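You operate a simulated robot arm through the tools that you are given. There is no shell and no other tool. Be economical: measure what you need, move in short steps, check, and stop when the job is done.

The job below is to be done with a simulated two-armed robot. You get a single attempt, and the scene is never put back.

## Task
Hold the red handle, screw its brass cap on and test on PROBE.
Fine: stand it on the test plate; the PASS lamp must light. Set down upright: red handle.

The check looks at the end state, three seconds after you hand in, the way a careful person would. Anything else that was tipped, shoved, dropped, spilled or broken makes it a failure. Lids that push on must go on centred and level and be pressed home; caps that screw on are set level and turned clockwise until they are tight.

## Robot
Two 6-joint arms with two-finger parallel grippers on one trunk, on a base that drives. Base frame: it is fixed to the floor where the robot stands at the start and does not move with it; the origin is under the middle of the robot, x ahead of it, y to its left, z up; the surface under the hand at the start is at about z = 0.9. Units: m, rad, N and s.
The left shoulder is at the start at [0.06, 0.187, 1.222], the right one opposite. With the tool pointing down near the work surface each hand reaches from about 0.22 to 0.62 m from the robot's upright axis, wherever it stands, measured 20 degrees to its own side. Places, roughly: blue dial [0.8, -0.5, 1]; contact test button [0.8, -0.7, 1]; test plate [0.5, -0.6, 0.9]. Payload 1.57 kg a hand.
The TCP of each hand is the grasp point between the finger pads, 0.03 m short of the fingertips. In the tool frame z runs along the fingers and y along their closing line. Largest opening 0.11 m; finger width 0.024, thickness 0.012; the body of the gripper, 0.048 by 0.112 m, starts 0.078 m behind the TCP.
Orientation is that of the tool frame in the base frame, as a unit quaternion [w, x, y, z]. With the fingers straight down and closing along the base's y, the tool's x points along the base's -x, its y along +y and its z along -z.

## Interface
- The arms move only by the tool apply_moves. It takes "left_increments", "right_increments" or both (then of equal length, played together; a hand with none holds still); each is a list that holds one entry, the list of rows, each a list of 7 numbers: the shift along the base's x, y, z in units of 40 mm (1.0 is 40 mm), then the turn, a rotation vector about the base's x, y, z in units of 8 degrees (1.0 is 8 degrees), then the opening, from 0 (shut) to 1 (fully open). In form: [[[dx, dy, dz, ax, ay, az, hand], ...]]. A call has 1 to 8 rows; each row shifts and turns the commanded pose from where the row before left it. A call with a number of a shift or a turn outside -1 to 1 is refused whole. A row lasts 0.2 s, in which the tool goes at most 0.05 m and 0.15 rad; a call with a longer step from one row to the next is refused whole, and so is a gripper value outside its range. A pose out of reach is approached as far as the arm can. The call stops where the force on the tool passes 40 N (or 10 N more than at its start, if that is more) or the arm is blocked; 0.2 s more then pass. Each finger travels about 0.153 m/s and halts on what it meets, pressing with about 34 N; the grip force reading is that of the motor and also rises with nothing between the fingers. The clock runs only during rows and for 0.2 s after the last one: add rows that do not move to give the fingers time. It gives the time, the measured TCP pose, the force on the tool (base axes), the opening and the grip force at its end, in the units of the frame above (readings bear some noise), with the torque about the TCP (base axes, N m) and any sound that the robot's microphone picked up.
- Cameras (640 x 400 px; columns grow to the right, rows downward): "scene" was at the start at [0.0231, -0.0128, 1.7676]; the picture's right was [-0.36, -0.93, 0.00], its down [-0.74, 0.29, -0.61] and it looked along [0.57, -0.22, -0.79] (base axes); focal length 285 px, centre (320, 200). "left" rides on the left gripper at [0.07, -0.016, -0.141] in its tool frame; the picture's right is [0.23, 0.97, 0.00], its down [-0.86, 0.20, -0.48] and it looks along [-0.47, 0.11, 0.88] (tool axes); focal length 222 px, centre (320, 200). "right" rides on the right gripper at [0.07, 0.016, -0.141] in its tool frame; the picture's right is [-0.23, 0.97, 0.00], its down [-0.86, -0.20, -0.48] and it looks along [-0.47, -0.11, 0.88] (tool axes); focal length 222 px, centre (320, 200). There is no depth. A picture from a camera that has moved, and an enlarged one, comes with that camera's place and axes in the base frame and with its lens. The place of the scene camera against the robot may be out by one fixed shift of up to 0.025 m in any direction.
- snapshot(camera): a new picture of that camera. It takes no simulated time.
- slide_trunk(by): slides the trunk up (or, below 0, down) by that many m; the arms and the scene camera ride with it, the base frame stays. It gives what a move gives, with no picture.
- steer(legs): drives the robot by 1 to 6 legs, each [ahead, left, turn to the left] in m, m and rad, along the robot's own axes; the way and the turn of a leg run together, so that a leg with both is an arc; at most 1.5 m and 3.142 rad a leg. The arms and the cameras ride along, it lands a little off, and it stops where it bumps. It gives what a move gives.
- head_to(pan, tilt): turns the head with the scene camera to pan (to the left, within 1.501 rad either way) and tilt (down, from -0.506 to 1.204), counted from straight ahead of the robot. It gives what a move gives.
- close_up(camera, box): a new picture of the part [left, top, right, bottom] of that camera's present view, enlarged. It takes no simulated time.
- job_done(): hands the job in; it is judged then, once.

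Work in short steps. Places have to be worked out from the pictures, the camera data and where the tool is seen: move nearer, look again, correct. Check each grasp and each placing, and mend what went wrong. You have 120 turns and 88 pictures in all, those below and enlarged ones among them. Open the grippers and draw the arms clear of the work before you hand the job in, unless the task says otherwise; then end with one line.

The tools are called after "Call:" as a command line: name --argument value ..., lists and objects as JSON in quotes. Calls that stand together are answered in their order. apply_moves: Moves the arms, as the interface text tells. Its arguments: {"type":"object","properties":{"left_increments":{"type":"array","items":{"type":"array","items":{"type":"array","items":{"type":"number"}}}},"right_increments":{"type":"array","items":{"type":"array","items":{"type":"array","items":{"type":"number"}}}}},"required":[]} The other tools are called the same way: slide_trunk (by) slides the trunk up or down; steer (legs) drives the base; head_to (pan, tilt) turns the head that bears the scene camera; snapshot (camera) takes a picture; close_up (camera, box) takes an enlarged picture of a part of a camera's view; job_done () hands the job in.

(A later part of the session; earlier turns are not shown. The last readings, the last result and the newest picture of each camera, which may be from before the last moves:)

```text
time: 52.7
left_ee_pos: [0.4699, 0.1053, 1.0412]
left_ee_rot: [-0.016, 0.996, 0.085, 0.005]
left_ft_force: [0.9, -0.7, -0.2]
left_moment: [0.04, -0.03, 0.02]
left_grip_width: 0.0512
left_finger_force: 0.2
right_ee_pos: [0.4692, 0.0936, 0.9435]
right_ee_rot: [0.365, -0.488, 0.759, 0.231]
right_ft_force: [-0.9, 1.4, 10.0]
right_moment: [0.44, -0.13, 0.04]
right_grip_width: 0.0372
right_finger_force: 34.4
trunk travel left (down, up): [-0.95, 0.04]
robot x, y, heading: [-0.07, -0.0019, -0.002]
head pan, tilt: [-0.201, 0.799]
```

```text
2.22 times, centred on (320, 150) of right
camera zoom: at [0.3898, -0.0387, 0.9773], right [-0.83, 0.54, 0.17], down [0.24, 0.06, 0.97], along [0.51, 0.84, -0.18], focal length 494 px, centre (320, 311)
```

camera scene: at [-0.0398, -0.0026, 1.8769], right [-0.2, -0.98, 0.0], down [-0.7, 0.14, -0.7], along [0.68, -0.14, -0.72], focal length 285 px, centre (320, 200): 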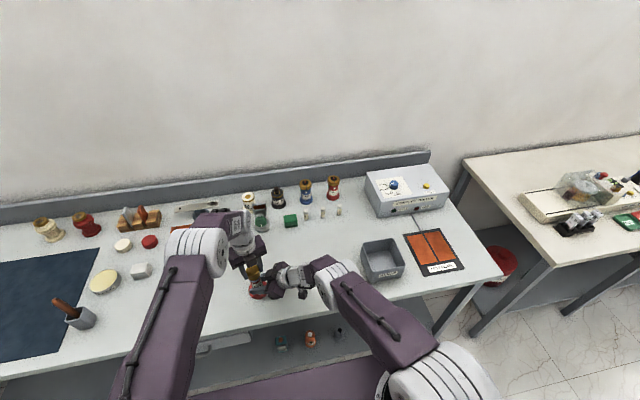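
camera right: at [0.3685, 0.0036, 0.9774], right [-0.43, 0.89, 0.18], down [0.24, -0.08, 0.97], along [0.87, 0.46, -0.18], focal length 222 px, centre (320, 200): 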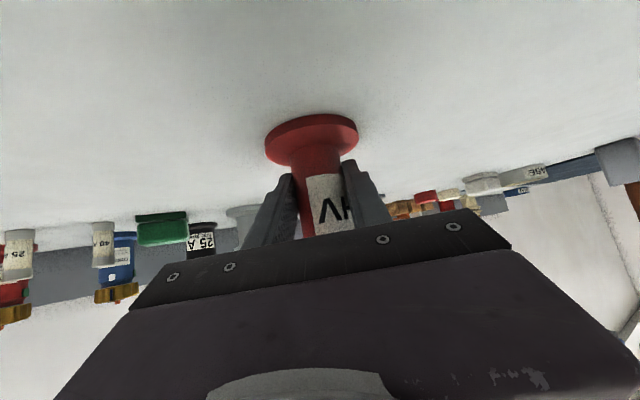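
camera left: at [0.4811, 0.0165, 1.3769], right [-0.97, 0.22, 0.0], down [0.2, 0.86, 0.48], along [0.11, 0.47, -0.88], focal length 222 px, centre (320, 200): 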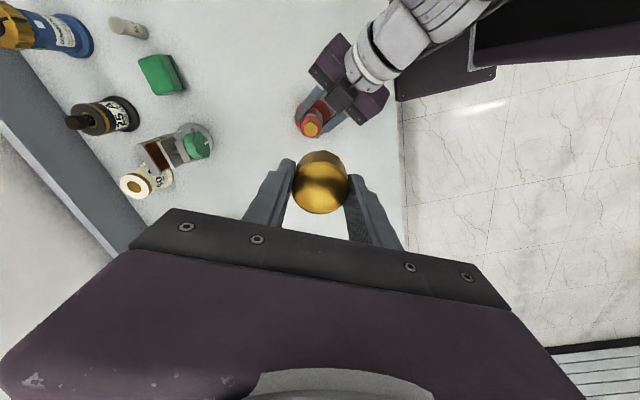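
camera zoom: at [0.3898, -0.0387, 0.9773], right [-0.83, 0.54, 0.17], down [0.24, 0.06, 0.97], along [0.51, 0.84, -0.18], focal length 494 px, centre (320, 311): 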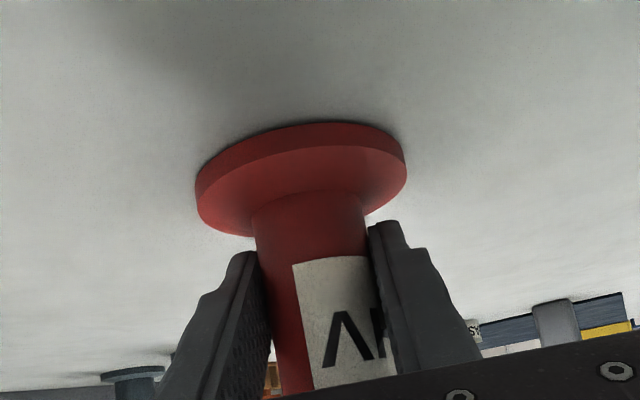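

The cap stays on by itself. The handle is a few degrees off upright in the right grip, so I open the right fingers slightly to let it settle flat on its flange, then regrip.

Call:
apply_moves --right_increments '[[[0, 0, 0, 0, 0, 0, 0.36], [0, 0, 0, 0, 0, 0, 0.42], [0, 0, 0, 0, 0, 0, 0.42]]]' --left_increments '[[[0, 0, 0.1, 0, 0, 0, 0.46], [0, 0, 0.2, 0, 0, 0, 0.46], [0, 0, 0.4, 0, 0, 0, 0.46]]]'

Call:
close_up --camera "right" --box '[220, 60, 420, 240]'

```text
time: 53.5
left_ee_pos: [0.4704, 0.105, 1.0693]
left_ee_rot: [-0.014, 0.996, 0.085, 0.006]
left_ft_force: [0.3, 0.3, -0.5]
left_moment: [-0.01, 0.04, 0.0]
left_grip_width: 0.0511
left_finger_force: 0.0
right_ee_pos: [0.4688, 0.094, 0.9429]
right_ee_rot: [0.364, -0.487, 0.759, 0.232]
right_ft_force: [0.6, 0.7, 0.4]
right_moment: [0.01, 0.01, 0.02]
right_grip_width: 0.046
right_finger_force: 0.1
trunk travel left (down, up): [-0.95, 0.04]
robot x, y, heading: [-0.0706, -0.0018, -0.004]
head pan, tilt: [-0.201, 0.799]
```

```text
2.22 times, centred on (320, 150) of right
camera zoom: at [0.3902, -0.0385, 0.9764], right [-0.83, 0.53, 0.17], down [0.25, 0.07, 0.97], along [0.51, 0.84, -0.19], focal length 494 px, centre (320, 311)
```

zoom: 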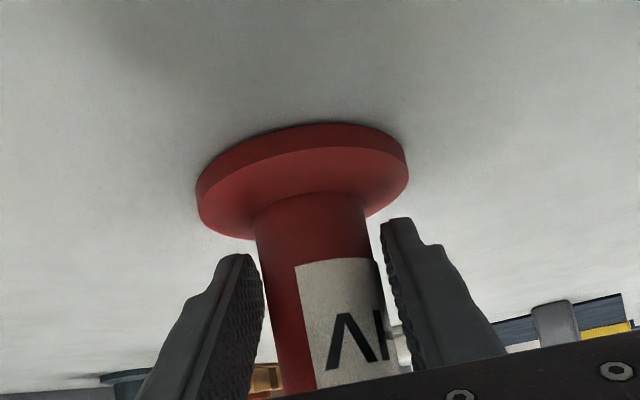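

Settled flat. I regrip with the right hand, and raise, level and unwind the left wrist counter-clockwise.

Call:
apply_moves --right_increments '[[[0, 0, 0, 0, 0, 0, 0.3], [0, 0, 0, 0, 0, 0, 0.2], [0, 0, 0, 0, 0, 0, 0], [0, 0, 0, 0, 0, 0, 0], [0, 0, 0, 0, 0, 0, 0], [0, 0, 0, 0, 0, 0, 0], [0, 0, 0, 0, 0, 0, 0], [0, 0, 0, 0, 0, 0, 0]]]' --left_increments '[[[0, 0, 0.8, -0.208, 0.072, 0, 0.46], [0, 0, 0.4, 0, 0, 1, 0.46], [0, 0, 0, 0, 0, 1, 0.46], [0, 0, 0, 0, 0, 1, 0.46], [0, 0, 0, 0, 0, 1, 0.46], [0, 0, 0, 0, 0, 1, 0.46], [0, 0, 0, 0, 0, 1, 0.46], [0, 0, 0, 0, 0, 1, 0.46]]]'

Call:
apply_moves --left_increments '[[[0, 0, 0, 0, 0, 1, 0.46], [0, 0, 0, 0, 0, 1, 0.46], [0, 0, 0, 0, 0, 1, 0.46], [0, 0, 0, 0, 0, 1, 0.46], [0, 0, 0, 0, 0, 1, 0.46], [0, 0, 0, 0, 0, 1, 0.46], [0, 0, 0, 0, 0, 1, 0.46], [0, 0, 0, 0, 0, 1, 0.46]]]'

Call:
apply_moves --left_increments '[[[0, 0, 0, 0, 0, 1, 0.46], [0, 0, 0, 0, 0, 1, 0.46], [0, 0, 0, 0, 0, 1, 0.46], [0, 0, 0, 0, 0, 1, 0.46], [0, 0, 0, 0, 0, 1, 0.46], [0, 0, 0, 0, 0, 1, 0.46], [0, 0, 0, 0, 0, 1, 0.46], [0, 0, 0, 0, 0, 1, 0.46]]]'

Call:
close_up --camera "left" --box '[220, 40, 420, 240]'

Call:
close_up --camera "scene" --box '[215, 245, 295, 305]'

```text
time: 55.3
left_ee_pos: [0.4712, 0.1051, 1.1167]
left_ee_rot: [-0.001, 0.839, 0.544, -0.001]
left_ft_force: [-1.7, -0.5, 0.8]
left_moment: [-0.01, -0.02, 0.03]
left_grip_width: 0.0507
left_finger_force: 0.0
right_ee_pos: [0.4697, 0.095, 0.9412]
right_ee_rot: [0.364, -0.488, 0.758, 0.233]
right_ft_force: [-0.7, -0.7, 0.4]
right_moment: [0.0, 0.0, -0.01]
right_grip_width: 0.0371
right_finger_force: 34.1
trunk travel left (down, up): [-0.95, 0.04]
robot x, y, heading: [-0.0738, -0.0018, -0.001]
head pan, tilt: [-0.201, 0.799]
```

```text
time: 57.1
left_ee_pos: [0.4719, 0.105, 1.1164]
left_ee_rot: [0.0, 0.423, 0.906, -0.002]
left_ft_force: [0.0, 0.3, -0.5]
left_moment: [-0.03, 0.03, 0.02]
left_grip_width: 0.0508
left_finger_force: 0.1
right_ee_pos: [0.47, 0.094, 0.9416]
right_ee_rot: [0.365, -0.488, 0.758, 0.233]
right_ft_force: [0.5, 0.2, 0.7]
right_moment: [-0.04, 0.01, -0.02]
right_grip_width: 0.0373
right_finger_force: 33.5
trunk travel left (down, up): [-0.95, 0.04]
robot x, y, heading: [-0.0719, 0.0015, -0.0]
head pan, tilt: [-0.201, 0.799]
```

```text
time: 58.9
left_ee_pos: [0.4721, 0.1044, 1.1155]
left_ee_rot: [0.001, -0.121, 0.993, 0.0]
left_ft_force: [-0.3, 0.0, -0.4]
left_moment: [0.01, 0.04, 0.03]
left_grip_width: 0.0507
left_finger_force: 0.0
right_ee_pos: [0.4695, 0.0951, 0.9424]
right_ee_rot: [0.364, -0.488, 0.758, 0.232]
right_ft_force: [0.6, -0.3, -0.6]
right_moment: [-0.01, -0.01, 0.01]
right_grip_width: 0.0367
right_finger_force: 34.3
trunk travel left (down, up): [-0.95, 0.04]
robot x, y, heading: [-0.0684, 0.0013, -0.001]
head pan, tilt: [-0.201, 0.799]
```

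```text
2.00 times, centred on (320, 140) of left
camera zoom: at [0.4069, 0.0721, 1.2583], right [-0.45, 0.89, 0.0], down [0.78, 0.4, 0.48], along [0.43, 0.22, -0.88], focal length 444 px, centre (320, 320)
```

zoom: 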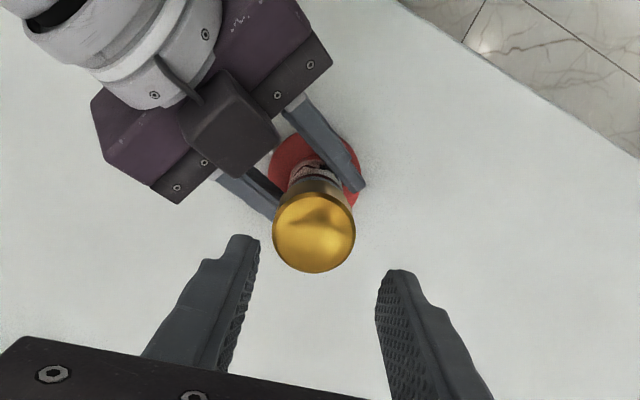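

```text
6.67 times, centred on (255, 275) of scene
camera zoom: at [-0.0368, -0.0017, 1.8768], right [-0.2, -0.98, 0.0], down [-0.7, 0.14, -0.7], along [0.68, -0.14, -0.72], focal length 1900 px, centre (753, -300)
```

zoom: 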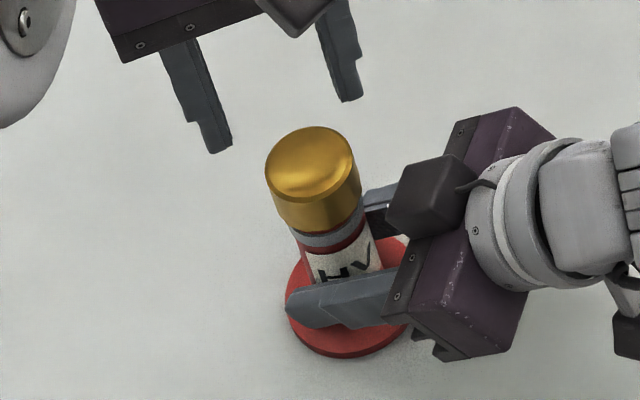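

The cap sits level, almost on the grey ring. I regrasp it (shift -2 mm y, down to 1.042) and close.

Call:
apply_moves --left_increments '[[[0.01, -0.055, -0.8, 0, 0, 0, 0.52], [0, 0, -0.75, 0, 0, 0, 0.52], [0, 0, -0.3, 0, 0, 0, 0.52], [0, 0, 0, 0, 0, 0, 0.4], [0, 0, 0, 0, 0, 0, 0.3], [0, 0, 0, 0, 0, 0, 0], [0, 0, 0, 0, 0, 0, 0]]]'

Call:
close_up --camera "scene" --box '[215, 245, 295, 305]'

```text
time: 60.5
left_ee_pos: [0.4724, 0.1009, 1.0433]
left_ee_rot: [0.001, -0.12, 0.993, -0.001]
left_ft_force: [1.4, -4.2, 0.3]
left_moment: [-0.25, -0.07, 0.03]
left_grip_width: 0.0417
left_finger_force: 33.8
right_ee_pos: [0.4698, 0.0949, 0.9432]
right_ee_rot: [0.364, -0.488, 0.758, 0.233]
right_ft_force: [-0.9, 5.0, -0.1]
right_moment: [-0.28, -0.02, 0.07]
right_grip_width: 0.037
right_finger_force: 34.0
trunk travel left (down, up): [-0.95, 0.04]
robot x, y, heading: [-0.0711, -0.0011, 0.002]
head pan, tilt: [-0.201, 0.799]
```

```text
6.67 times, centred on (255, 275) of scene
camera zoom: at [-0.0368, -0.0017, 1.8768], right [-0.2, -0.98, 0.0], down [-0.7, 0.14, -0.7], along [0.68, -0.14, -0.72], focal length 1900 px, centre (753, -300)
```

zoom: 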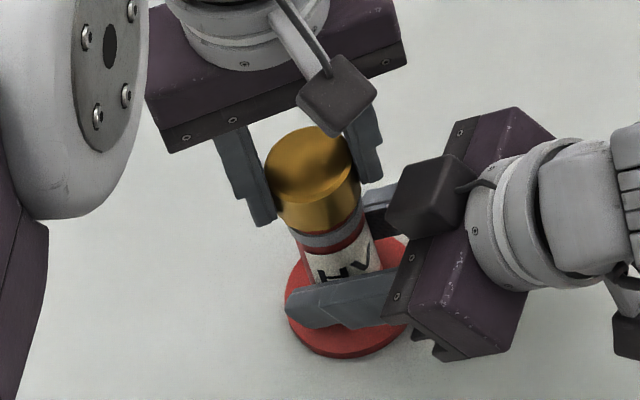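

Gripped at 41.7 mm with small side load. I turn clockwise 48° and watch z and torque.

Call:
apply_moves --left_increments '[[[0.003, -0.01, 0, 0, 0, -1, 0], [0, 0, -0.003, 0, 0, -1, 0], [0, 0, -0.003, 0, 0, -1, 0], [0, 0, -0.003, 0, 0, -1, 0], [0, 0, -0.003, 0, 0, -1, 0], [0, 0, -0.003, 0, 0, -1, 0], [0, 0, 0, 0, 0, 0, 0]]]'

```text
time: 62.1
left_ee_pos: [0.4723, 0.1034, 1.0432]
left_ee_rot: [0.0, 0.296, 0.955, -0.001]
left_ft_force: [5.6, -6.1, 2.0]
left_moment: [-0.36, -0.14, 0.31]
left_grip_width: 0.0416
left_finger_force: 33.8
right_ee_pos: [0.4698, 0.0946, 0.9415]
right_ee_rot: [0.364, -0.487, 0.759, 0.232]
right_ft_force: [-5.8, 6.4, -0.3]
right_moment: [-0.16, -0.44, -0.26]
right_grip_width: 0.0368
right_finger_force: 34.1
trunk travel left (down, up): [-0.95, 0.04]
robot x, y, heading: [-0.0656, -0.0007, 0.001]
head pan, tilt: [-0.201, 0.799]
```

Torque about z is now 0.31 N·m, so it is tightening. I turn further, watching for it to level off or slip.

Call:
apply_moves --left_increments '[[[0.01, -0.01, 0, 0, 0, -1, 0], [0, 0, -0.002, 0, 0, -1, 0], [0, 0, -0.002, 0, 0, -1, 0], [0, 0, 0, 0, 0, 0, 0]]]'

```text
time: 63.1
left_ee_pos: [0.4721, 0.1025, 1.0425]
left_ee_rot: [-0.001, 0.488, 0.873, -0.001]
left_ft_force: [1.3, 2.2, 4.8]
left_moment: [-0.07, -0.3, 0.46]
left_grip_width: 0.0414
left_finger_force: 34.1
right_ee_pos: [0.4685, 0.0939, 0.9413]
right_ee_rot: [0.364, -0.488, 0.758, 0.232]
right_ft_force: [-3.4, -1.4, 1.2]
right_moment: [0.5, 0.17, -0.36]
right_grip_width: 0.037
right_finger_force: 33.8
trunk travel left (down, up): [-0.95, 0.04]
robot x, y, heading: [-0.0697, -0.0032, -0.001]
head pan, tilt: [-0.201, 0.799]
```

0.46 N·m and still rising with the turn; continue.

Call:
apply_moves --left_increments '[[[0, 0, 0, 0, 0, -1, 0], [0, 0, -0.002, 0, 0, -1, 0], [0, 0, -0.002, 0, 0, -1, 0], [0, 0, -0.002, 0, 0, -1, 0], [0, 0, -0.002, 0, 0, -1, 0], [0, 0, 0, 0, 0, 0, 0]]]'

Call:
close_up --camera "scene" --box '[215, 245, 295, 305]'

```text
time: 64.5
left_ee_pos: [0.4716, 0.1021, 1.0421]
left_ee_rot: [0.0, 0.757, 0.653, -0.002]
left_ft_force: [1.6, -2.8, 1.6]
left_moment: [-0.25, -0.36, 0.47]
left_grip_width: 0.0414
left_finger_force: 34.2
right_ee_pos: [0.469, 0.0947, 0.9426]
right_ee_rot: [0.365, -0.489, 0.757, 0.234]
right_ft_force: [-2.6, 3.9, 1.6]
right_moment: [0.23, 0.17, -0.34]
right_grip_width: 0.0375
right_finger_force: 33.9
trunk travel left (down, up): [-0.95, 0.04]
robot x, y, heading: [-0.068, 0.0015, -0.001]
head pan, tilt: [-0.201, 0.799]
```

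```text
6.67 times, centred on (255, 275) of scene
camera zoom: at [-0.0385, -0.0016, 1.8769], right [-0.2, -0.98, 0.0], down [-0.7, 0.14, -0.7], along [0.68, -0.14, -0.72], focal length 1900 px, centre (753, -300)
```

zoom: 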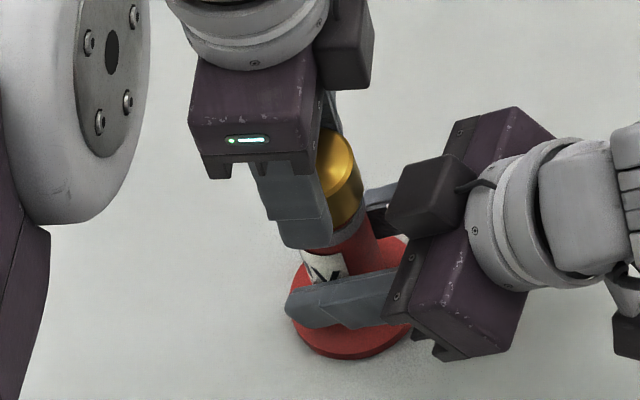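

The label has turned: the handle itself now slips in the right grip at ~0.47 N·m, so the cap is probably tight. I open the left hand, lift off, and inspect the seam.

Call:
apply_moves --left_increments '[[[0, 0, 0, 0, 0, 0, 0.48], [0, 0, 0, 0, 0, 0, 0.5], [0, 0, 0.5, 0, 0, 0, 0.5], [0, 0, 0.9, 0, 0, 0, 0.5], [0, 0.5, 0.8, 0, 0, 0, 0.5], [0, 0.9, 0.3, 0, 0, 0, 0.5], [0, 0.9, 0, 0, 0, 0, 0.5]]]'

Call:
close_up --camera "scene" --box '[225, 255, 285, 300]'

```text
time: 66.1
left_ee_pos: [0.4705, 0.1943, 1.1407]
left_ee_rot: [0.0, 0.757, 0.654, -0.001]
left_ft_force: [-0.6, 1.0, -0.1]
left_moment: [-0.03, 0.0, -0.04]
left_grip_width: 0.055
left_finger_force: 0.1
right_ee_pos: [0.4699, 0.0946, 0.9415]
right_ee_rot: [0.365, -0.487, 0.759, 0.232]
right_ft_force: [1.8, -0.8, 5.2]
right_moment: [0.23, -0.16, -0.09]
right_grip_width: 0.0376
right_finger_force: 34.3
trunk travel left (down, up): [-0.95, 0.04]
robot x, y, heading: [-0.0684, 0.002, 0.003]
head pan, tilt: [-0.201, 0.799]
```

```text
8.89 times, centred on (255, 278) of scene
camera zoom: at [-0.0385, -0.0011, 1.8769], right [-0.2, -0.98, 0.0], down [-0.7, 0.14, -0.7], along [0.68, -0.14, -0.72], focal length 2533 px, centre (898, -489)
```

zoom: 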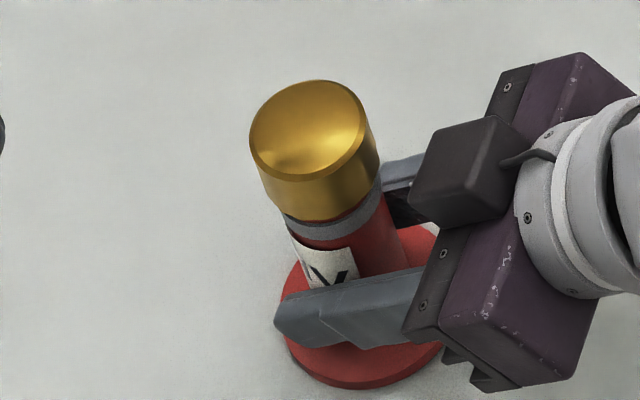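

The cap is seated squarely against the ring, level. Now the right hand lifts the handle 7 cm, then I drive back, right and forward towards the test plate so that it never crosses the scrap tray.

Call:
apply_moves --right_increments '[[[0, 0, 0.2, 0, 0, 0, 0], [0, 0, 0.4, 0, 0, 0, 0], [0, 0, 0.5, 0, 0, 0, 0], [0, 0, 0.6, 0, 0, 0, 0], [0, 0, 0, 0, 0, 0, 0]]]' --left_increments '[[[0, 0.4, 0.4, 0, 0, 0.8, 0.5], [-0.5, 0.4, 0.4, 0, 0, 1, 0.5], [-0.5, 0.2, 0.4, 0, 0, 1, 0.5], [-0.5, 0.2, 0.2, 0, 0, 1, 0.5], [-0.5, 0, 0, 0, 0, 1, 0.5]]]'

Call:
steer --legs '[[-0.25, 0, 0], [0, -0.69, 0]]'

Call:
head_to --pan -0.1 --tilt 0.7

Call:
snapshot --camera "scene"

```text
time: 67.3
left_ee_pos: [0.3915, 0.2425, 1.2]
left_ee_rot: [0.001, 0.498, 0.867, -0.001]
left_ft_force: [0.1, 0.3, 0.6]
left_moment: [-0.04, -0.02, -0.02]
left_grip_width: 0.055
left_finger_force: 0.0
right_ee_pos: [0.4691, 0.0942, 1.0115]
right_ee_rot: [0.363, -0.489, 0.759, 0.232]
right_ft_force: [0.4, -0.2, -2.4]
right_moment: [-0.01, -0.02, -0.01]
right_grip_width: 0.0375
right_finger_force: 34.0
trunk travel left (down, up): [-0.95, 0.04]
robot x, y, heading: [-0.0686, 0.0026, -0.001]
head pan, tilt: [-0.201, 0.799]
```

```text
time: 72.5
left_ee_pos: [0.1456, -0.4425, 1.1994]
left_ee_rot: [0.0, 0.499, 0.866, -0.002]
left_ft_force: [-0.6, -0.1, 0.5]
left_moment: [0.0, 0.03, 0.0]
left_grip_width: 0.0549
left_finger_force: 0.1
right_ee_pos: [0.221, -0.5906, 1.0109]
right_ee_rot: [0.365, -0.487, 0.759, 0.232]
right_ft_force: [0.0, -0.3, -2.0]
right_moment: [0.0, 0.01, 0.04]
right_grip_width: 0.0374
right_finger_force: 33.9
trunk travel left (down, up): [-0.95, 0.04]
robot x, y, heading: [-0.3183, -0.6843, -0.0]
head pan, tilt: [-0.201, 0.799]
```

```text
time: 73.2
left_ee_pos: [0.1461, -0.4425, 1.1988]
left_ee_rot: [0.001, 0.5, 0.866, -0.002]
left_ft_force: [0.2, -0.5, 0.6]
left_moment: [-0.01, 0.03, -0.03]
left_grip_width: 0.055
left_finger_force: 0.1
right_ee_pos: [0.2211, -0.5911, 1.011]
right_ee_rot: [0.364, -0.486, 0.759, 0.232]
right_ft_force: [0.0, 0.5, -1.2]
right_moment: [-0.02, 0.0, -0.02]
right_grip_width: 0.0372
right_finger_force: 33.9
trunk travel left (down, up): [-0.95, 0.04]
robot x, y, heading: [-0.3118, -0.6832, -0.003]
head pan, tilt: [-0.099, 0.7]
```

```text
19 pictures are left
camera scene: at [-0.2795, -0.6786, 1.885], right [-0.1, -0.99, 0.0], down [-0.64, 0.07, -0.76], along [0.76, -0.08, -0.64], focal length 285 px, centre (320, 200)
```

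scene: 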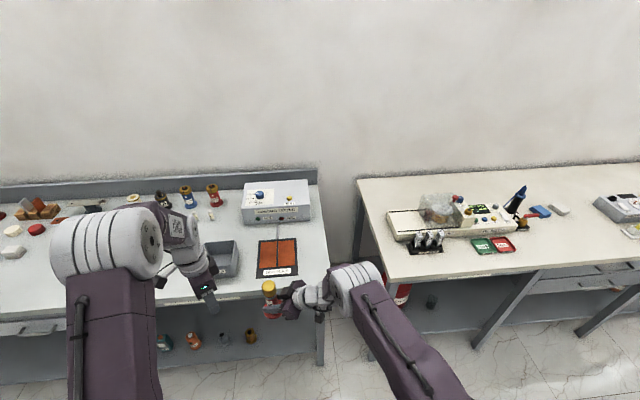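

The plate's orange pads come out at about (0.53, -0.595) after correcting the scene camera with the known hand position. I drive ahead 0.28 m to bring the handle over the plate.

Call:
steer --legs '[[0.28, 0, 0]]'

Call:
snapshot --camera "right"

Call:
snapshot --camera "scene"

```text
time: 75.1
left_ee_pos: [0.419, -0.4435, 1.1996]
left_ee_rot: [-0.001, 0.499, 0.867, -0.001]
left_ft_force: [0.4, 0.2, 0.5]
left_moment: [0.01, -0.04, -0.01]
left_grip_width: 0.055
left_finger_force: 0.1
right_ee_pos: [0.4955, -0.5904, 1.0123]
right_ee_rot: [0.365, -0.489, 0.757, 0.233]
right_ft_force: [1.0, -0.3, -3.1]
right_moment: [-0.04, -0.02, -0.06]
right_grip_width: 0.0374
right_finger_force: 34.4
trunk travel left (down, up): [-0.95, 0.04]
robot x, y, heading: [-0.0387, -0.6837, -0.002]
head pan, tilt: [-0.099, 0.7]
```

```text
18 pictures are left
camera right: at [0.4168, -0.7237, 1.046], right [-0.83, 0.53, 0.17], down [0.25, 0.07, 0.97], along [0.5, 0.84, -0.19], focal length 222 px, centre (320, 200)
```

right: 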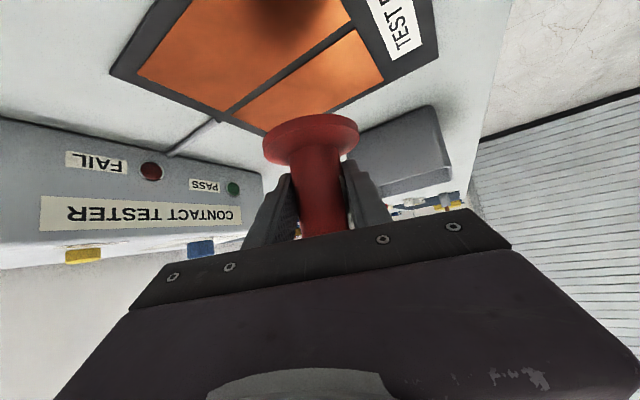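

```text
17 pictures are left
camera scene: at [-0.0059, -0.6795, 1.8852], right [-0.1, -1.0, 0.0], down [-0.64, 0.06, -0.77], along [0.76, -0.08, -0.64], focal length 285 px, centre (320, 200)
```

scene: 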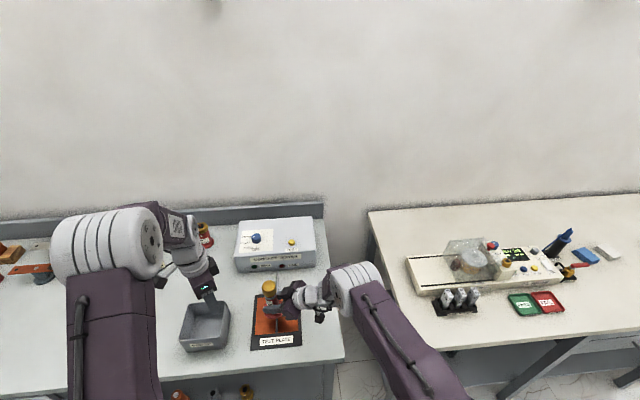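

From the right camera the pad seam runs along x at y ≈ -0.589 between x 0.447 and 0.573; the handle is at about (0.497, -0.586). I shift it +18 mm x, -3 mm y, and lower most of the way.

Call:
apply_moves --right_increments '[[[0.2, -0.03, -0.2, 0, 0, 0, 0], [0.25, -0.04, -0.4, 0, 0, 0, 0], [0, 0, -0.4, 0, 0, 0, 0], [0, 0, -0.2, 0, 0, 0, 0], [0, 0, 0, 0, 0, 0, 0]]]'

Call:
snapshot --camera "right"

```text
time: 76.3
left_ee_pos: [0.4206, -0.4423, 1.2002]
left_ee_rot: [-0.001, 0.499, 0.867, -0.002]
left_ft_force: [0.1, -0.5, 0.3]
left_moment: [-0.01, -0.02, -0.04]
left_grip_width: 0.0548
left_finger_force: 0.0
right_ee_pos: [0.5147, -0.5927, 0.9628]
right_ee_rot: [0.364, -0.488, 0.758, 0.233]
right_ft_force: [-0.2, 0.5, -3.1]
right_moment: [0.01, 0.02, -0.04]
right_grip_width: 0.0374
right_finger_force: 33.6
trunk travel left (down, up): [-0.95, 0.04]
robot x, y, heading: [-0.0411, -0.6849, -0.002]
head pan, tilt: [-0.099, 0.7]
```

```text
16 pictures are left
camera right: at [0.4359, -0.7262, 0.9967], right [-0.83, 0.53, 0.17], down [0.25, 0.07, 0.97], along [0.5, 0.84, -0.19], focal length 222 px, centre (320, 200)
```

right: 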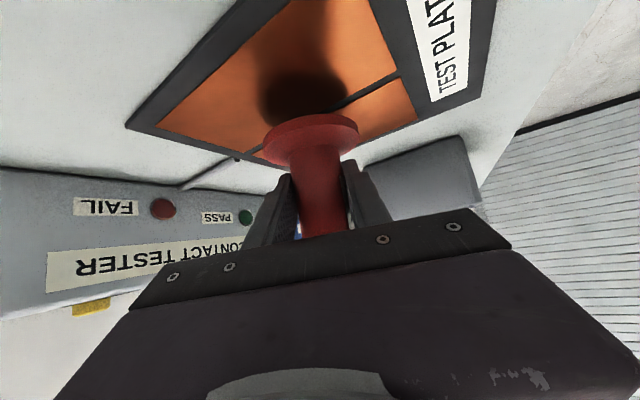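

The handle sits over the seam within a few mm. I lower in small steps to contact.

Call:
apply_moves --right_increments '[[[0, 0, -0.15, 0, 0, 0, 0], [0, 0, -0.08, 0, 0, 0, 0], [0, 0, -0.06, 0, 0, 0, 0], [0, 0, -0.06, 0, 0, 0, 0], [0, 0, 0, 0, 0, 0, 0]]]'

```text
time: 77.5
left_ee_pos: [0.4213, -0.443, 1.1995]
left_ee_rot: [0.0, 0.499, 0.867, -0.002]
left_ft_force: [-0.6, -0.7, 0.5]
left_moment: [-0.03, 0.0, 0.0]
left_grip_width: 0.0553
left_finger_force: 0.0
right_ee_pos: [0.5151, -0.595, 0.9483]
right_ee_rot: [0.363, -0.489, 0.758, 0.234]
right_ft_force: [-0.6, -1.0, -2.8]
right_moment: [-0.01, 0.01, -0.01]
right_grip_width: 0.0372
right_finger_force: 33.7
trunk travel left (down, up): [-0.95, 0.04]
robot x, y, heading: [-0.0384, -0.6869, -0.001]
head pan, tilt: [-0.099, 0.7]
```

No contact yet at 0.948; lower a few mm more.

Call:
apply_moves --right_increments '[[[0, 0, -0.04, 0, 0, 0, 0], [0, 0, -0.04, 0, 0, 0, 0], [0, 0, -0.03, 0, 0, 0, 0], [0, 0, 0, 0, 0, 0, 0]]]'

```text
time: 78.5
left_ee_pos: [0.4197, -0.4427, 1.2015]
left_ee_rot: [0.0, 0.499, 0.867, -0.002]
left_ft_force: [0.4, 0.4, 0.5]
left_moment: [0.0, 0.01, -0.01]
left_grip_width: 0.0552
left_finger_force: 0.1
right_ee_pos: [0.5152, -0.5926, 0.9465]
right_ee_rot: [0.367, -0.488, 0.757, 0.233]
right_ft_force: [2.9, -0.8, 14.5]
right_moment: [0.65, -0.29, -0.11]
right_grip_width: 0.0373
right_finger_force: 34.1
trunk travel left (down, up): [-0.95, 0.04]
robot x, y, heading: [-0.0427, -0.6852, -0.004]
head pan, tilt: [-0.099, 0.7]
```

Contact (14 N). I ease up slightly and open slowly so it settles flat.

Call:
apply_moves --right_increments '[[[0, 0, 0.02, 0, 0, 0, 0], [0, 0, 0, 0, 0, 0, 0.37], [0, 0, 0, 0, 0, 0, 0.45], [0, 0, 0, 0, 0, 0, 0.7], [0, 0, 0, 0, 0, 0, 0.9]]]'

Call:
close_up --camera "right" --box '[160, 40, 480, 240]'

Call:
close_up --camera "scene" --box '[220, 205, 340, 355]'

```text
time: 79.7
left_ee_pos: [0.4212, -0.443, 1.1992]
left_ee_rot: [0.001, 0.498, 0.867, -0.002]
left_ft_force: [0.5, 0.8, -0.6]
left_moment: [0.0, -0.02, 0.01]
left_grip_width: 0.0549
left_finger_force: 0.1
right_ee_pos: [0.5163, -0.5935, 0.9438]
right_ee_rot: [0.364, -0.489, 0.758, 0.233]
right_ft_force: [0.2, -0.3, -0.6]
right_moment: [0.02, 0.0, 0.01]
right_grip_width: 0.099
right_finger_force: 0.0
trunk travel left (down, up): [-0.95, 0.04]
robot x, y, heading: [-0.0422, -0.6885, 0.003]
head pan, tilt: [-0.099, 0.7]
```

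```text
2.00 times, centred on (320, 140) of right
camera zoom: at [0.437, -0.7265, 0.979], right [-0.83, 0.53, 0.17], down [0.25, 0.07, 0.97], along [0.5, 0.84, -0.19], focal length 444 px, centre (320, 320)
```

zoom: 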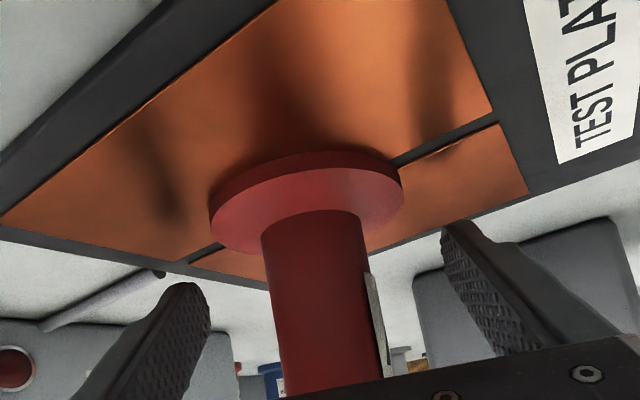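

```text
2.67 times, centred on (280, 280) of scene
camera zoom: at [-0.0022, -0.6794, 1.8851], right [-0.1, -1.0, 0.0], down [-0.64, 0.06, -0.76], along [0.76, -0.08, -0.64], focal length 760 px, centre (427, -13)
```

zoom: 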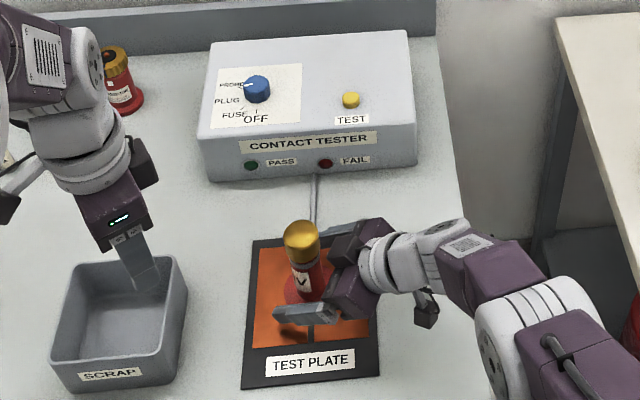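

It stands squarely across the seam. I back the right hand off along its axis and zoom in on the dial, whose mark seems to already point towards PROBE.

Call:
apply_moves --right_increments '[[[-0.32, -0.71, 0.62, 0, 0, 0, 1], [-0.32, -0.71, 0.62, 0, 0, 0, 1], [-0.32, -0.71, 0.62, 0, 0, 0, 1], [-0.32, -0.71, 0.62, 0, 0, 0, 1], [0, 0, 0.5, 0, 0, 0, 1]]]'

Call:
close_up --camera "scene" --box '[290, 215, 350, 260]'

Call:
close_up --camera "scene" --box '[236, 215, 326, 280]'

```text
time: 80.9
left_ee_pos: [0.4209, -0.4424, 1.1995]
left_ee_rot: [-0.001, 0.498, 0.867, -0.003]
left_ft_force: [0.2, 0.2, 0.8]
left_moment: [0.01, -0.01, 0.02]
left_grip_width: 0.0546
left_finger_force: 0.0
right_ee_pos: [0.4639, -0.7048, 1.0631]
right_ee_rot: [0.364, -0.489, 0.758, 0.234]
right_ft_force: [-0.1, 0.3, 0.4]
right_moment: [0.0, -0.01, 0.01]
right_grip_width: 0.1099
right_finger_force: 0.0
trunk travel left (down, up): [-0.95, 0.04]
robot x, y, heading: [-0.0417, -0.6861, -0.0]
head pan, tilt: [-0.099, 0.7]
```

```text
8.89 times, centred on (320, 238) of scene
camera zoom: at [-0.003, -0.6792, 1.8851], right [-0.1, -1.0, 0.0], down [-0.64, 0.06, -0.77], along [0.76, -0.08, -0.64], focal length 2533 px, centre (320, -133)
```

zoom: 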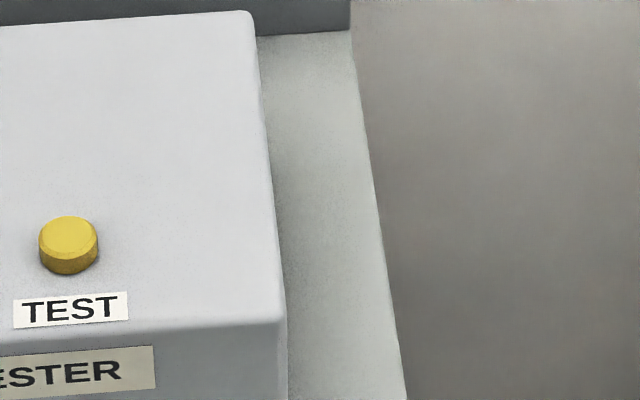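

```text
6.15 times, centred on (281, 248) of scene
camera zoom: at [-0.003, -0.6792, 1.8851], right [-0.1, -1.0, 0.0], down [-0.64, 0.06, -0.77], along [0.76, -0.08, -0.64], focal length 1754 px, centre (560, -92)
```

zoom: 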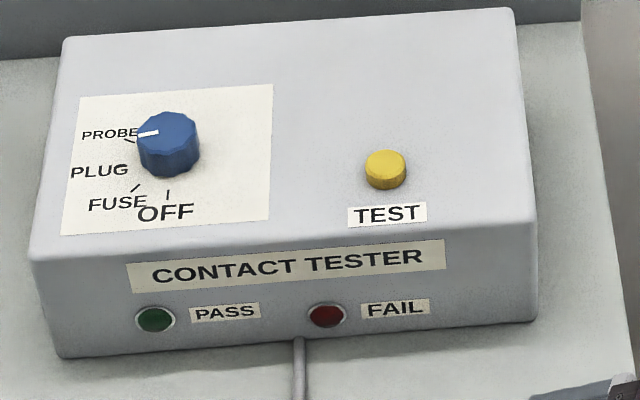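

The ticks in this view (OFF, FUSE, PLUG, PROBE spaced ~40° clockwise) put the white mark at PLUG, not PROBE, so the dial needs one click (~40°) clockwise. I raise the right hand out of the way and turn the left wrist to yaw ~+20°.

Call:
apply_moves --right_increments '[[[-0.3, -0.2, 0.5, 0, 0, 0, 0.5], [-0.3, -0.2, 0.5, 0, 0, 0, 0.5], [0, 0, 0.5, 0, 0, 0, 0.5], [0, 0, 0.5, 0, 0, 0, 0.5], [0, 0, 0.5, 0, 0, 0, 0.5], [0, 0, 0, 0, 0, 0, 0.5], [0, 0, 0, 0, 0, 0, 0.5], [0, 0, 0, 0, 0, 0, 0.5]]]' --left_increments '[[[0, 0, 0.1, 0, 0, 1, 0.5], [0, 0, 0.1, 0, 0, 1, 0.5], [0, 0, 0.1, 0, 0, 1, 0.5], [0, 0, 0.1, 0, 0, 1, 0.5], [0, 0, 0.1, 0, 0, 1, 0.5], [0, 0, 0.1, 0, 0, 1, 0.5], [0, 0, 0.1, 0, 0, 1, 0.5], [0, 0, 0.1, 0, 0, 0.5, 0.5]]]'

Call:
slide_trunk --by -0.08

Call:
steer --legs '[[0.05, -0.02, 0]]'

```text
time: 82.7
left_ee_pos: [0.4194, -0.4424, 1.2318]
left_ee_rot: [0.001, -0.002, 1.0, -0.001]
left_ft_force: [1.0, 0.1, 0.4]
left_moment: [-0.03, 0.0, 0.01]
left_grip_width: 0.0551
left_finger_force: 0.0
right_ee_pos: [0.4398, -0.7225, 1.1646]
right_ee_rot: [0.364, -0.489, 0.758, 0.233]
right_ft_force: [0.7, 0.5, 0.7]
right_moment: [-0.01, 0.01, 0.02]
right_grip_width: 0.0547
right_finger_force: 0.0
trunk travel left (down, up): [-0.95, 0.04]
robot x, y, heading: [-0.0428, -0.6877, 0.004]
head pan, tilt: [-0.099, 0.7]
```

```text
time: 83.9
left_ee_pos: [0.4204, -0.4426, 1.1524]
left_ee_rot: [0.002, -0.001, 1.0, -0.002]
left_ft_force: [1.1, 0.0, 0.4]
left_moment: [-0.01, -0.01, -0.02]
left_grip_width: 0.0549
left_finger_force: 0.0
right_ee_pos: [0.4388, -0.7209, 1.0854]
right_ee_rot: [0.364, -0.489, 0.758, 0.233]
right_ft_force: [-1.0, 1.3, 0.0]
right_moment: [-0.02, -0.02, 0.01]
right_grip_width: 0.055
right_finger_force: 0.1
trunk travel left (down, up): [-0.87, 0.12]
robot x, y, heading: [-0.0415, -0.685, 0.003]
head pan, tilt: [-0.099, 0.7]
```

```text
time: 84.8
left_ee_pos: [0.4643, -0.4602, 1.1553]
left_ee_rot: [0.004, -0.002, 1.0, -0.002]
left_ft_force: [-1.2, 0.1, 0.1]
left_moment: [0.0, -0.12, 0.02]
left_grip_width: 0.0548
left_finger_force: 0.1
right_ee_pos: [0.4819, -0.739, 1.088]
right_ee_rot: [0.365, -0.49, 0.757, 0.23]
right_ft_force: [-0.9, 1.0, -0.4]
right_moment: [-0.06, -0.02, -0.08]
right_grip_width: 0.0546
right_finger_force: 0.1
trunk travel left (down, up): [-0.87, 0.12]
robot x, y, heading: [0.0085, -0.7015, -0.001]
head pan, tilt: [-0.099, 0.7]
```

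Robot is at (0.0085, -0.70). Now tilt the left hand forward 56° while extending towards the dial, staying high (z ≈ 1.13).

Call:
apply_moves --left_increments '[[[0.5, -0.15, 0, 0, -1, 0, 0.6], [0.6, -0.15, 0, 0, -1, 0, 0.6], [0.7, -0.15, 0, 0, -1, 0, 0.6], [0.7, -0.15, 0, 0, -1, 0, 0.6], [0.7, -0.15, 0, 0, -1, 0, 0.6], [0.7, -0.15, -0.1, 0, -1, 0, 0.6], [0.7, -0.15, -0.1, 0, -1, 0, 0.6], [0.7, -0.15, -0.1, 0, 0, 0, 0.6]]]'

Call:
snapshot --camera "left"

```text
time: 86.6
left_ee_pos: [0.6479, -0.5202, 1.1375]
left_ee_rot: [0.386, 0.01, 0.922, -0.033]
left_ft_force: [0.0, 0.0, -1.1]
left_moment: [-0.02, 0.02, -0.01]
left_grip_width: 0.066
left_finger_force: 0.1
left hand out of reach, approached as far as the arm can: row 5, 6
right_ee_pos: [0.4895, -0.7425, 1.0842]
right_ee_rot: [0.364, -0.488, 0.758, 0.233]
right_ft_force: [0.1, 0.2, -0.1]
right_moment: [0.0, 0.0, 0.0]
right_grip_width: 0.0555
right_finger_force: 0.0
trunk travel left (down, up): [-0.87, 0.12]
robot x, y, heading: [0.0083, -0.7015, -0.003]
head pan, tilt: [-0.099, 0.7]
```

```text
11 pictures are left
camera left: at [0.4961, -0.5265, 1.1886], right [-0.12, 0.97, -0.21], down [0.27, 0.24, 0.93], along [0.96, 0.05, -0.29], focal length 222 px, centre (320, 200)
```

left: 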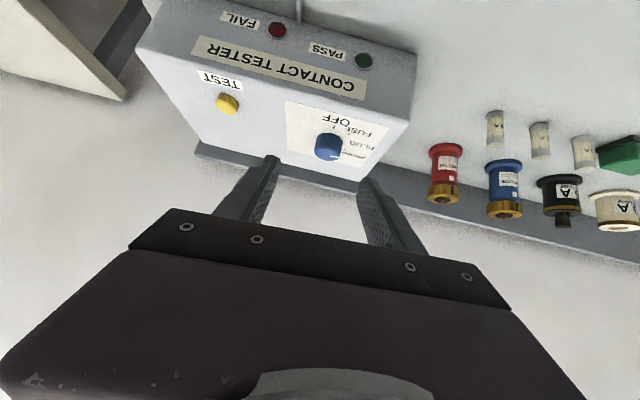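

Tilt is 45° so far. Dial appears at about (0.81±0.02, -0.516, ~1.0). I advance and try for a bit more tilt, also correcting a small roll.

Call:
apply_moves --left_increments '[[[0.6, 0, -0.2, 0, 0, 0, 0.6], [0.6, 0.05, -0.2, 0, -0.7, 0, 0.6], [0.5, 0.05, -0.2, 0.3, -0.7, 0.3, 0.6], [0, 0, 0, 0, 0, 0, 0.6]]]'

Call:
close_up --camera "left" --box '[200, 40, 440, 240]'

```text
time: 87.6
left_ee_pos: [0.7089, -0.5098, 1.1189]
left_ee_rot: [0.45, 0.011, 0.893, -0.022]
left_ft_force: [-0.6, 0.1, 0.3]
left_moment: [0.0, 0.0, -0.01]
left_grip_width: 0.0661
left_finger_force: 0.0
left hand out of reach, approached as far as the arm can: row 3
right_ee_pos: [0.4888, -0.7418, 1.0858]
right_ee_rot: [0.365, -0.488, 0.758, 0.233]
right_ft_force: [0.7, -0.1, 0.3]
right_moment: [0.01, -0.04, 0.01]
right_grip_width: 0.0549
right_finger_force: 0.0
trunk travel left (down, up): [-0.87, 0.12]
robot x, y, heading: [0.0073, -0.7064, -0.003]
head pan, tilt: [-0.099, 0.7]
```

```text
2.00 times, centred on (320, 140) of left
camera zoom: at [0.552, -0.5209, 1.1486], right [-0.1, 0.97, -0.21], down [0.13, 0.22, 0.97], along [0.99, 0.07, -0.15], focal length 444 px, centre (320, 320)
```

zoom: 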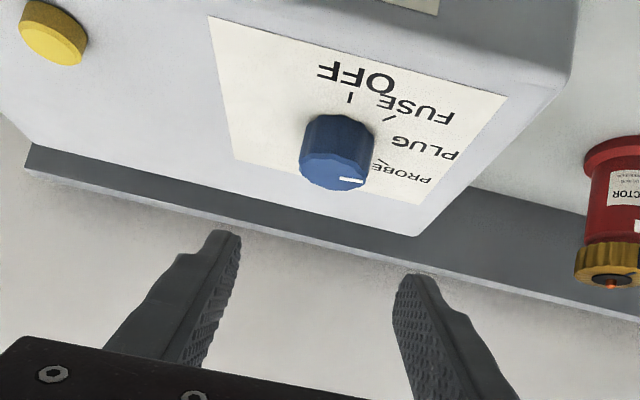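

The left camera confirms the mark at PLUG and puts the dial axis near (0.792, -0.514), top at about z 1.023. I yaw the hand +20° and come to a pre-grasp point just behind and above it.

Call:
apply_moves --left_increments '[[[0.3, -0.17, -0.37, 0, 0, 0.9, 0.7], [0.3, -0.17, -0.37, 0, 0, 0.9, 0.7], [0.3, -0.17, -0.37, 0, 0, 0.9, 0.7], [0, 0, 0, 0, 0, 0, 0.7]]]'

```text
time: 88.6
left_ee_pos: [0.7076, -0.4974, 1.0898]
left_ee_rot: [0.417, -0.039, 0.908, -0.029]
left_ft_force: [0.4, -1.0, -0.3]
left_moment: [0.02, 0.01, 0.0]
left_grip_width: 0.0769
left_finger_force: 0.0
left hand out of reach, approached as far as the arm can: row 1, 2, 3
right_ee_pos: [0.4889, -0.7417, 1.0838]
right_ee_rot: [0.363, -0.489, 0.758, 0.234]
right_ft_force: [0.7, 0.4, 0.9]
right_moment: [-0.01, 0.0, 0.04]
right_grip_width: 0.0548
right_finger_force: 0.1
trunk travel left (down, up): [-0.87, 0.12]
robot x, y, heading: [0.0082, -0.704, -0.0]
head pan, tilt: [-0.099, 0.7]
```

Out of reach by ~7 cm, so the robot must come closer. I look down at the base and the bench front to see how much room there is.

Call:
head_to --pan 0.0 --tilt 1.2

Call:
snapshot --camera "scene"

```text
time: 89.6
left_ee_pos: [0.7077, -0.4979, 1.0893]
left_ee_rot: [0.417, -0.039, 0.908, -0.028]
left_ft_force: [-0.4, 0.0, -0.1]
left_moment: [0.02, 0.0, -0.02]
left_grip_width: 0.0769
left_finger_force: 0.1
right_ee_pos: [0.4896, -0.7407, 1.0843]
right_ee_rot: [0.364, -0.489, 0.758, 0.233]
right_ft_force: [1.1, -0.2, 0.1]
right_moment: [0.0, 0.03, 0.02]
right_grip_width: 0.0549
right_finger_force: 0.2
trunk travel left (down, up): [-0.87, 0.12]
robot x, y, heading: [0.0105, -0.7025, 0.0]
head pan, tilt: [0.0, 1.201]
```

```text
9 pictures are left
camera scene: at [0.0187, -0.6914, 1.7692], right [0.0, -1.0, 0.0], down [-0.93, 0.0, -0.36], along [0.36, 0.0, -0.93], focal length 285 px, centre (320, 200)
```

scene: 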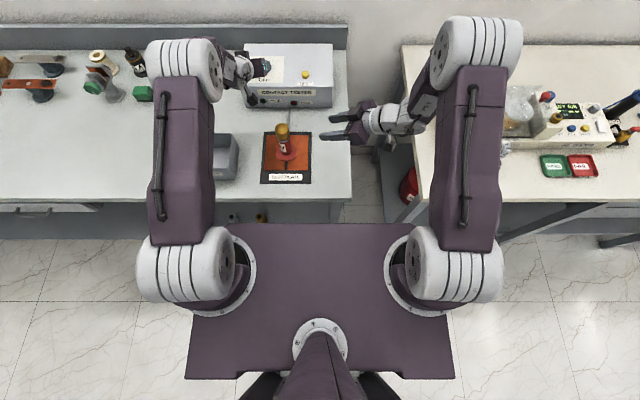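

There is clear room ahead of the trunk platform (bench edge at x ≈ 0.35). I drive ahead 5 cm first and watch for a bump.

Call:
steer --legs '[[0.05, 0, 0]]'

```text
time: 90.5
left_ee_pos: [0.75, -0.4979, 1.0937]
left_ee_rot: [0.42, -0.04, 0.906, -0.027]
left_ft_force: [-0.8, 0.4, 0.0]
left_moment: [-0.02, -0.01, 0.01]
left_grip_width: 0.0771
left_finger_force: 0.1
right_ee_pos: [0.533, -0.7411, 1.0887]
right_ee_rot: [0.367, -0.49, 0.756, 0.231]
right_ft_force: [-1.7, 0.1, 0.2]
right_moment: [-0.05, -0.04, -0.06]
right_grip_width: 0.0548
right_finger_force: 0.1
trunk travel left (down, up): [-0.87, 0.12]
robot x, y, heading: [0.0536, -0.7063, 0.001]
head pan, tilt: [0.0, 1.201]
```

No bump. Another 5 cm; both hands stay above everything.

Call:
steer --legs '[[0.05, 0, 0]]'

Call:
apply_moves --left_increments '[[[-0.5, -0.2, 0.3, 0, 0, 0.9, 0.7], [-0.5, -0.2, 0, 0, 0, 0.9, 0.7], [0, -0.2, 0, 0, 0, 0, 0.7], [0, 0, 0, 0, 0, 0, 0.7]]]'

Call:
close_up --camera "left" --box '[200, 40, 440, 240]'

```text
time: 91.4
left_ee_pos: [0.8009, -0.4982, 1.0932]
left_ee_rot: [0.42, -0.04, 0.906, -0.028]
left_ft_force: [-0.6, 0.7, 0.3]
left_moment: [0.04, -0.01, -0.01]
left_grip_width: 0.077
left_finger_force: 0.1
right_ee_pos: [0.5824, -0.7408, 1.0856]
right_ee_rot: [0.366, -0.489, 0.757, 0.232]
right_ft_force: [-0.1, -0.1, 0.8]
right_moment: [0.0, -0.03, -0.05]
right_grip_width: 0.0553
right_finger_force: 0.0
trunk travel left (down, up): [-0.87, 0.12]
robot x, y, heading: [0.1076, -0.7027, 0.004]
head pan, tilt: [0.0, 1.201]
```

```text
time: 92.4
left_ee_pos: [0.7759, -0.5089, 1.0796]
left_ee_rot: [0.348, -0.073, 0.934, -0.039]
left_ft_force: [0.1, -0.4, 0.5]
left_moment: [-0.01, 0.03, 0.02]
left_grip_width: 0.0766
left_finger_force: 0.1
left hand out of reach, approached as far as the arm can: row 1, 2
right_ee_pos: [0.5892, -0.7398, 1.0851]
right_ee_rot: [0.364, -0.49, 0.757, 0.234]
right_ft_force: [0.6, -0.1, 0.9]
right_moment: [0.02, -0.01, 0.0]
right_grip_width: 0.0551
right_finger_force: 0.1
trunk travel left (down, up): [-0.87, 0.12]
robot x, y, heading: [0.1099, -0.7043, 0.008]
head pan, tilt: [0.0, 1.201]
```

```text
2.00 times, centred on (320, 140) of left
camera zoom: at [0.6317, -0.5329, 1.144], right [-0.28, 0.92, -0.27], down [0.3, 0.35, 0.89], along [0.91, 0.16, -0.38], focal length 444 px, centre (320, 320)
```

zoom: 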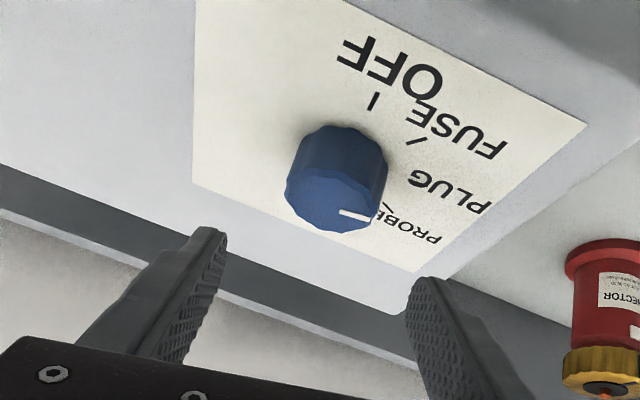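

The mark is clearly at PLUG; the wrist was limited though, so I come 5 cm closer to allow a steeper hand (30° tilt), then reorient above the dial.

Call:
apply_moves --left_increments '[[[-0.6, 0, 0.3, 0, 0, 0, 0.7], [-0.6, 0, 0.2, 0, 0, 0, 0.7]]]'

Call:
steer --legs '[[0.05, 0, 0]]'

Call:
apply_moves --left_increments '[[[0, 0, 0, 0.19, 0.495, 0.543, 0.7], [0, 0, 0, 0.19, 0.495, 0.543, 0.7], [0, 0, 0, 0.19, 0.495, 0.543, 0.7], [0, 0, 0, 0, 0, 0, 0.7]]]'

```text
time: 93.0
left_ee_pos: [0.727, -0.5071, 1.0999]
left_ee_rot: [0.347, -0.071, 0.934, -0.042]
left_ft_force: [-0.6, 0.7, 0.4]
left_moment: [-0.02, 0.0, 0.02]
left_grip_width: 0.0768
left_finger_force: 0.0
right_ee_pos: [0.5872, -0.7412, 1.0846]
right_ee_rot: [0.364, -0.488, 0.758, 0.232]
right_ft_force: [-0.5, 0.8, 0.3]
right_moment: [0.02, 0.02, 0.01]
right_grip_width: 0.0551
right_finger_force: 0.1
trunk travel left (down, up): [-0.87, 0.12]
robot x, y, heading: [0.1054, -0.7075, 0.0]
head pan, tilt: [0.0, 1.201]
```

```text
time: 94.1
left_ee_pos: [0.7767, -0.509, 1.0969]
left_ee_rot: [0.345, -0.07, 0.935, -0.042]
left_ft_force: [1.0, 0.1, -0.4]
left_moment: [-0.01, 0.01, 0.01]
left_grip_width: 0.0771
left_finger_force: 0.1
right_ee_pos: [0.6367, -0.7416, 1.0814]
right_ee_rot: [0.362, -0.488, 0.758, 0.235]
right_ft_force: [0.5, 0.5, -0.2]
right_moment: [-0.01, 0.01, 0.04]
right_grip_width: 0.0549
right_finger_force: 0.0
trunk travel left (down, up): [-0.87, 0.12]
robot x, y, heading: [0.1492, -0.7075, 0.002]
head pan, tilt: [0.0, 1.201]
stopped in leg 1: the robot was blocked; the commanded pose is now the measured one
```

```text
time: 95.1
left_ee_pos: [0.7695, -0.5081, 1.1002]
left_ee_rot: [0.254, -0.165, 0.952, 0.042]
left_ft_force: [-0.6, 0.1, 0.8]
left_moment: [-0.01, -0.03, 0.01]
left_grip_width: 0.077
left_finger_force: 0.0
left hand out of reach, approached as far as the arm can: row 1
right_ee_pos: [0.6293, -0.7408, 1.085]
right_ee_rot: [0.365, -0.488, 0.759, 0.232]
right_ft_force: [-0.2, 0.4, 0.0]
right_moment: [-0.04, 0.02, 0.0]
right_grip_width: 0.0551
right_finger_force: 0.1
trunk travel left (down, up): [-0.87, 0.12]
robot x, y, heading: [0.1501, -0.7051, 0.005]
head pan, tilt: [0.0, 1.201]
```

The base just touched something at x ≈ 0.15; I back off 1 cm, and check that the handle and the bench are undisturbed.

Call:
steer --legs '[[-0.012, 0, 0]]'

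Call:
snapshot --camera "scene"

```text
time: 95.9
left_ee_pos: [0.7614, -0.5092, 1.0974]
left_ee_rot: [0.252, -0.165, 0.953, 0.041]
left_ft_force: [0.6, 0.1, -1.3]
left_moment: [0.02, 0.04, 0.0]
left_grip_width: 0.0772
left_finger_force: 0.1
right_ee_pos: [0.6196, -0.7414, 1.0829]
right_ee_rot: [0.362, -0.488, 0.759, 0.234]
right_ft_force: [0.0, 0.2, -0.2]
right_moment: [0.0, 0.02, 0.06]
right_grip_width: 0.0549
right_finger_force: 0.0
trunk travel left (down, up): [-0.87, 0.12]
robot x, y, heading: [0.1345, -0.705, -0.004]
head pan, tilt: [0.0, 1.201]
```

```text
7 pictures are left
camera scene: at [0.1527, -0.6902, 1.7691], right [0.0, -1.0, 0.0], down [-0.93, 0.0, -0.36], along [0.36, 0.0, -0.93], focal length 285 px, centre (320, 200)
```

scene: 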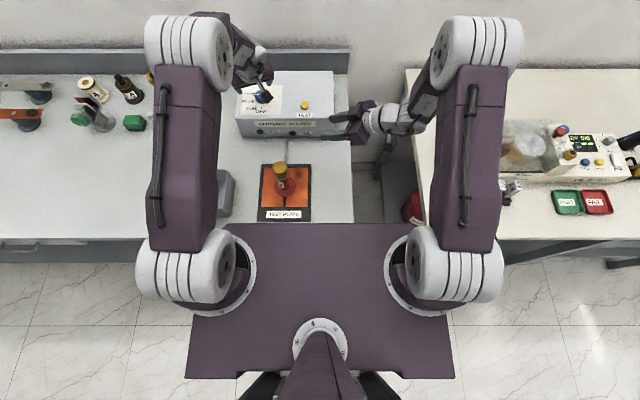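

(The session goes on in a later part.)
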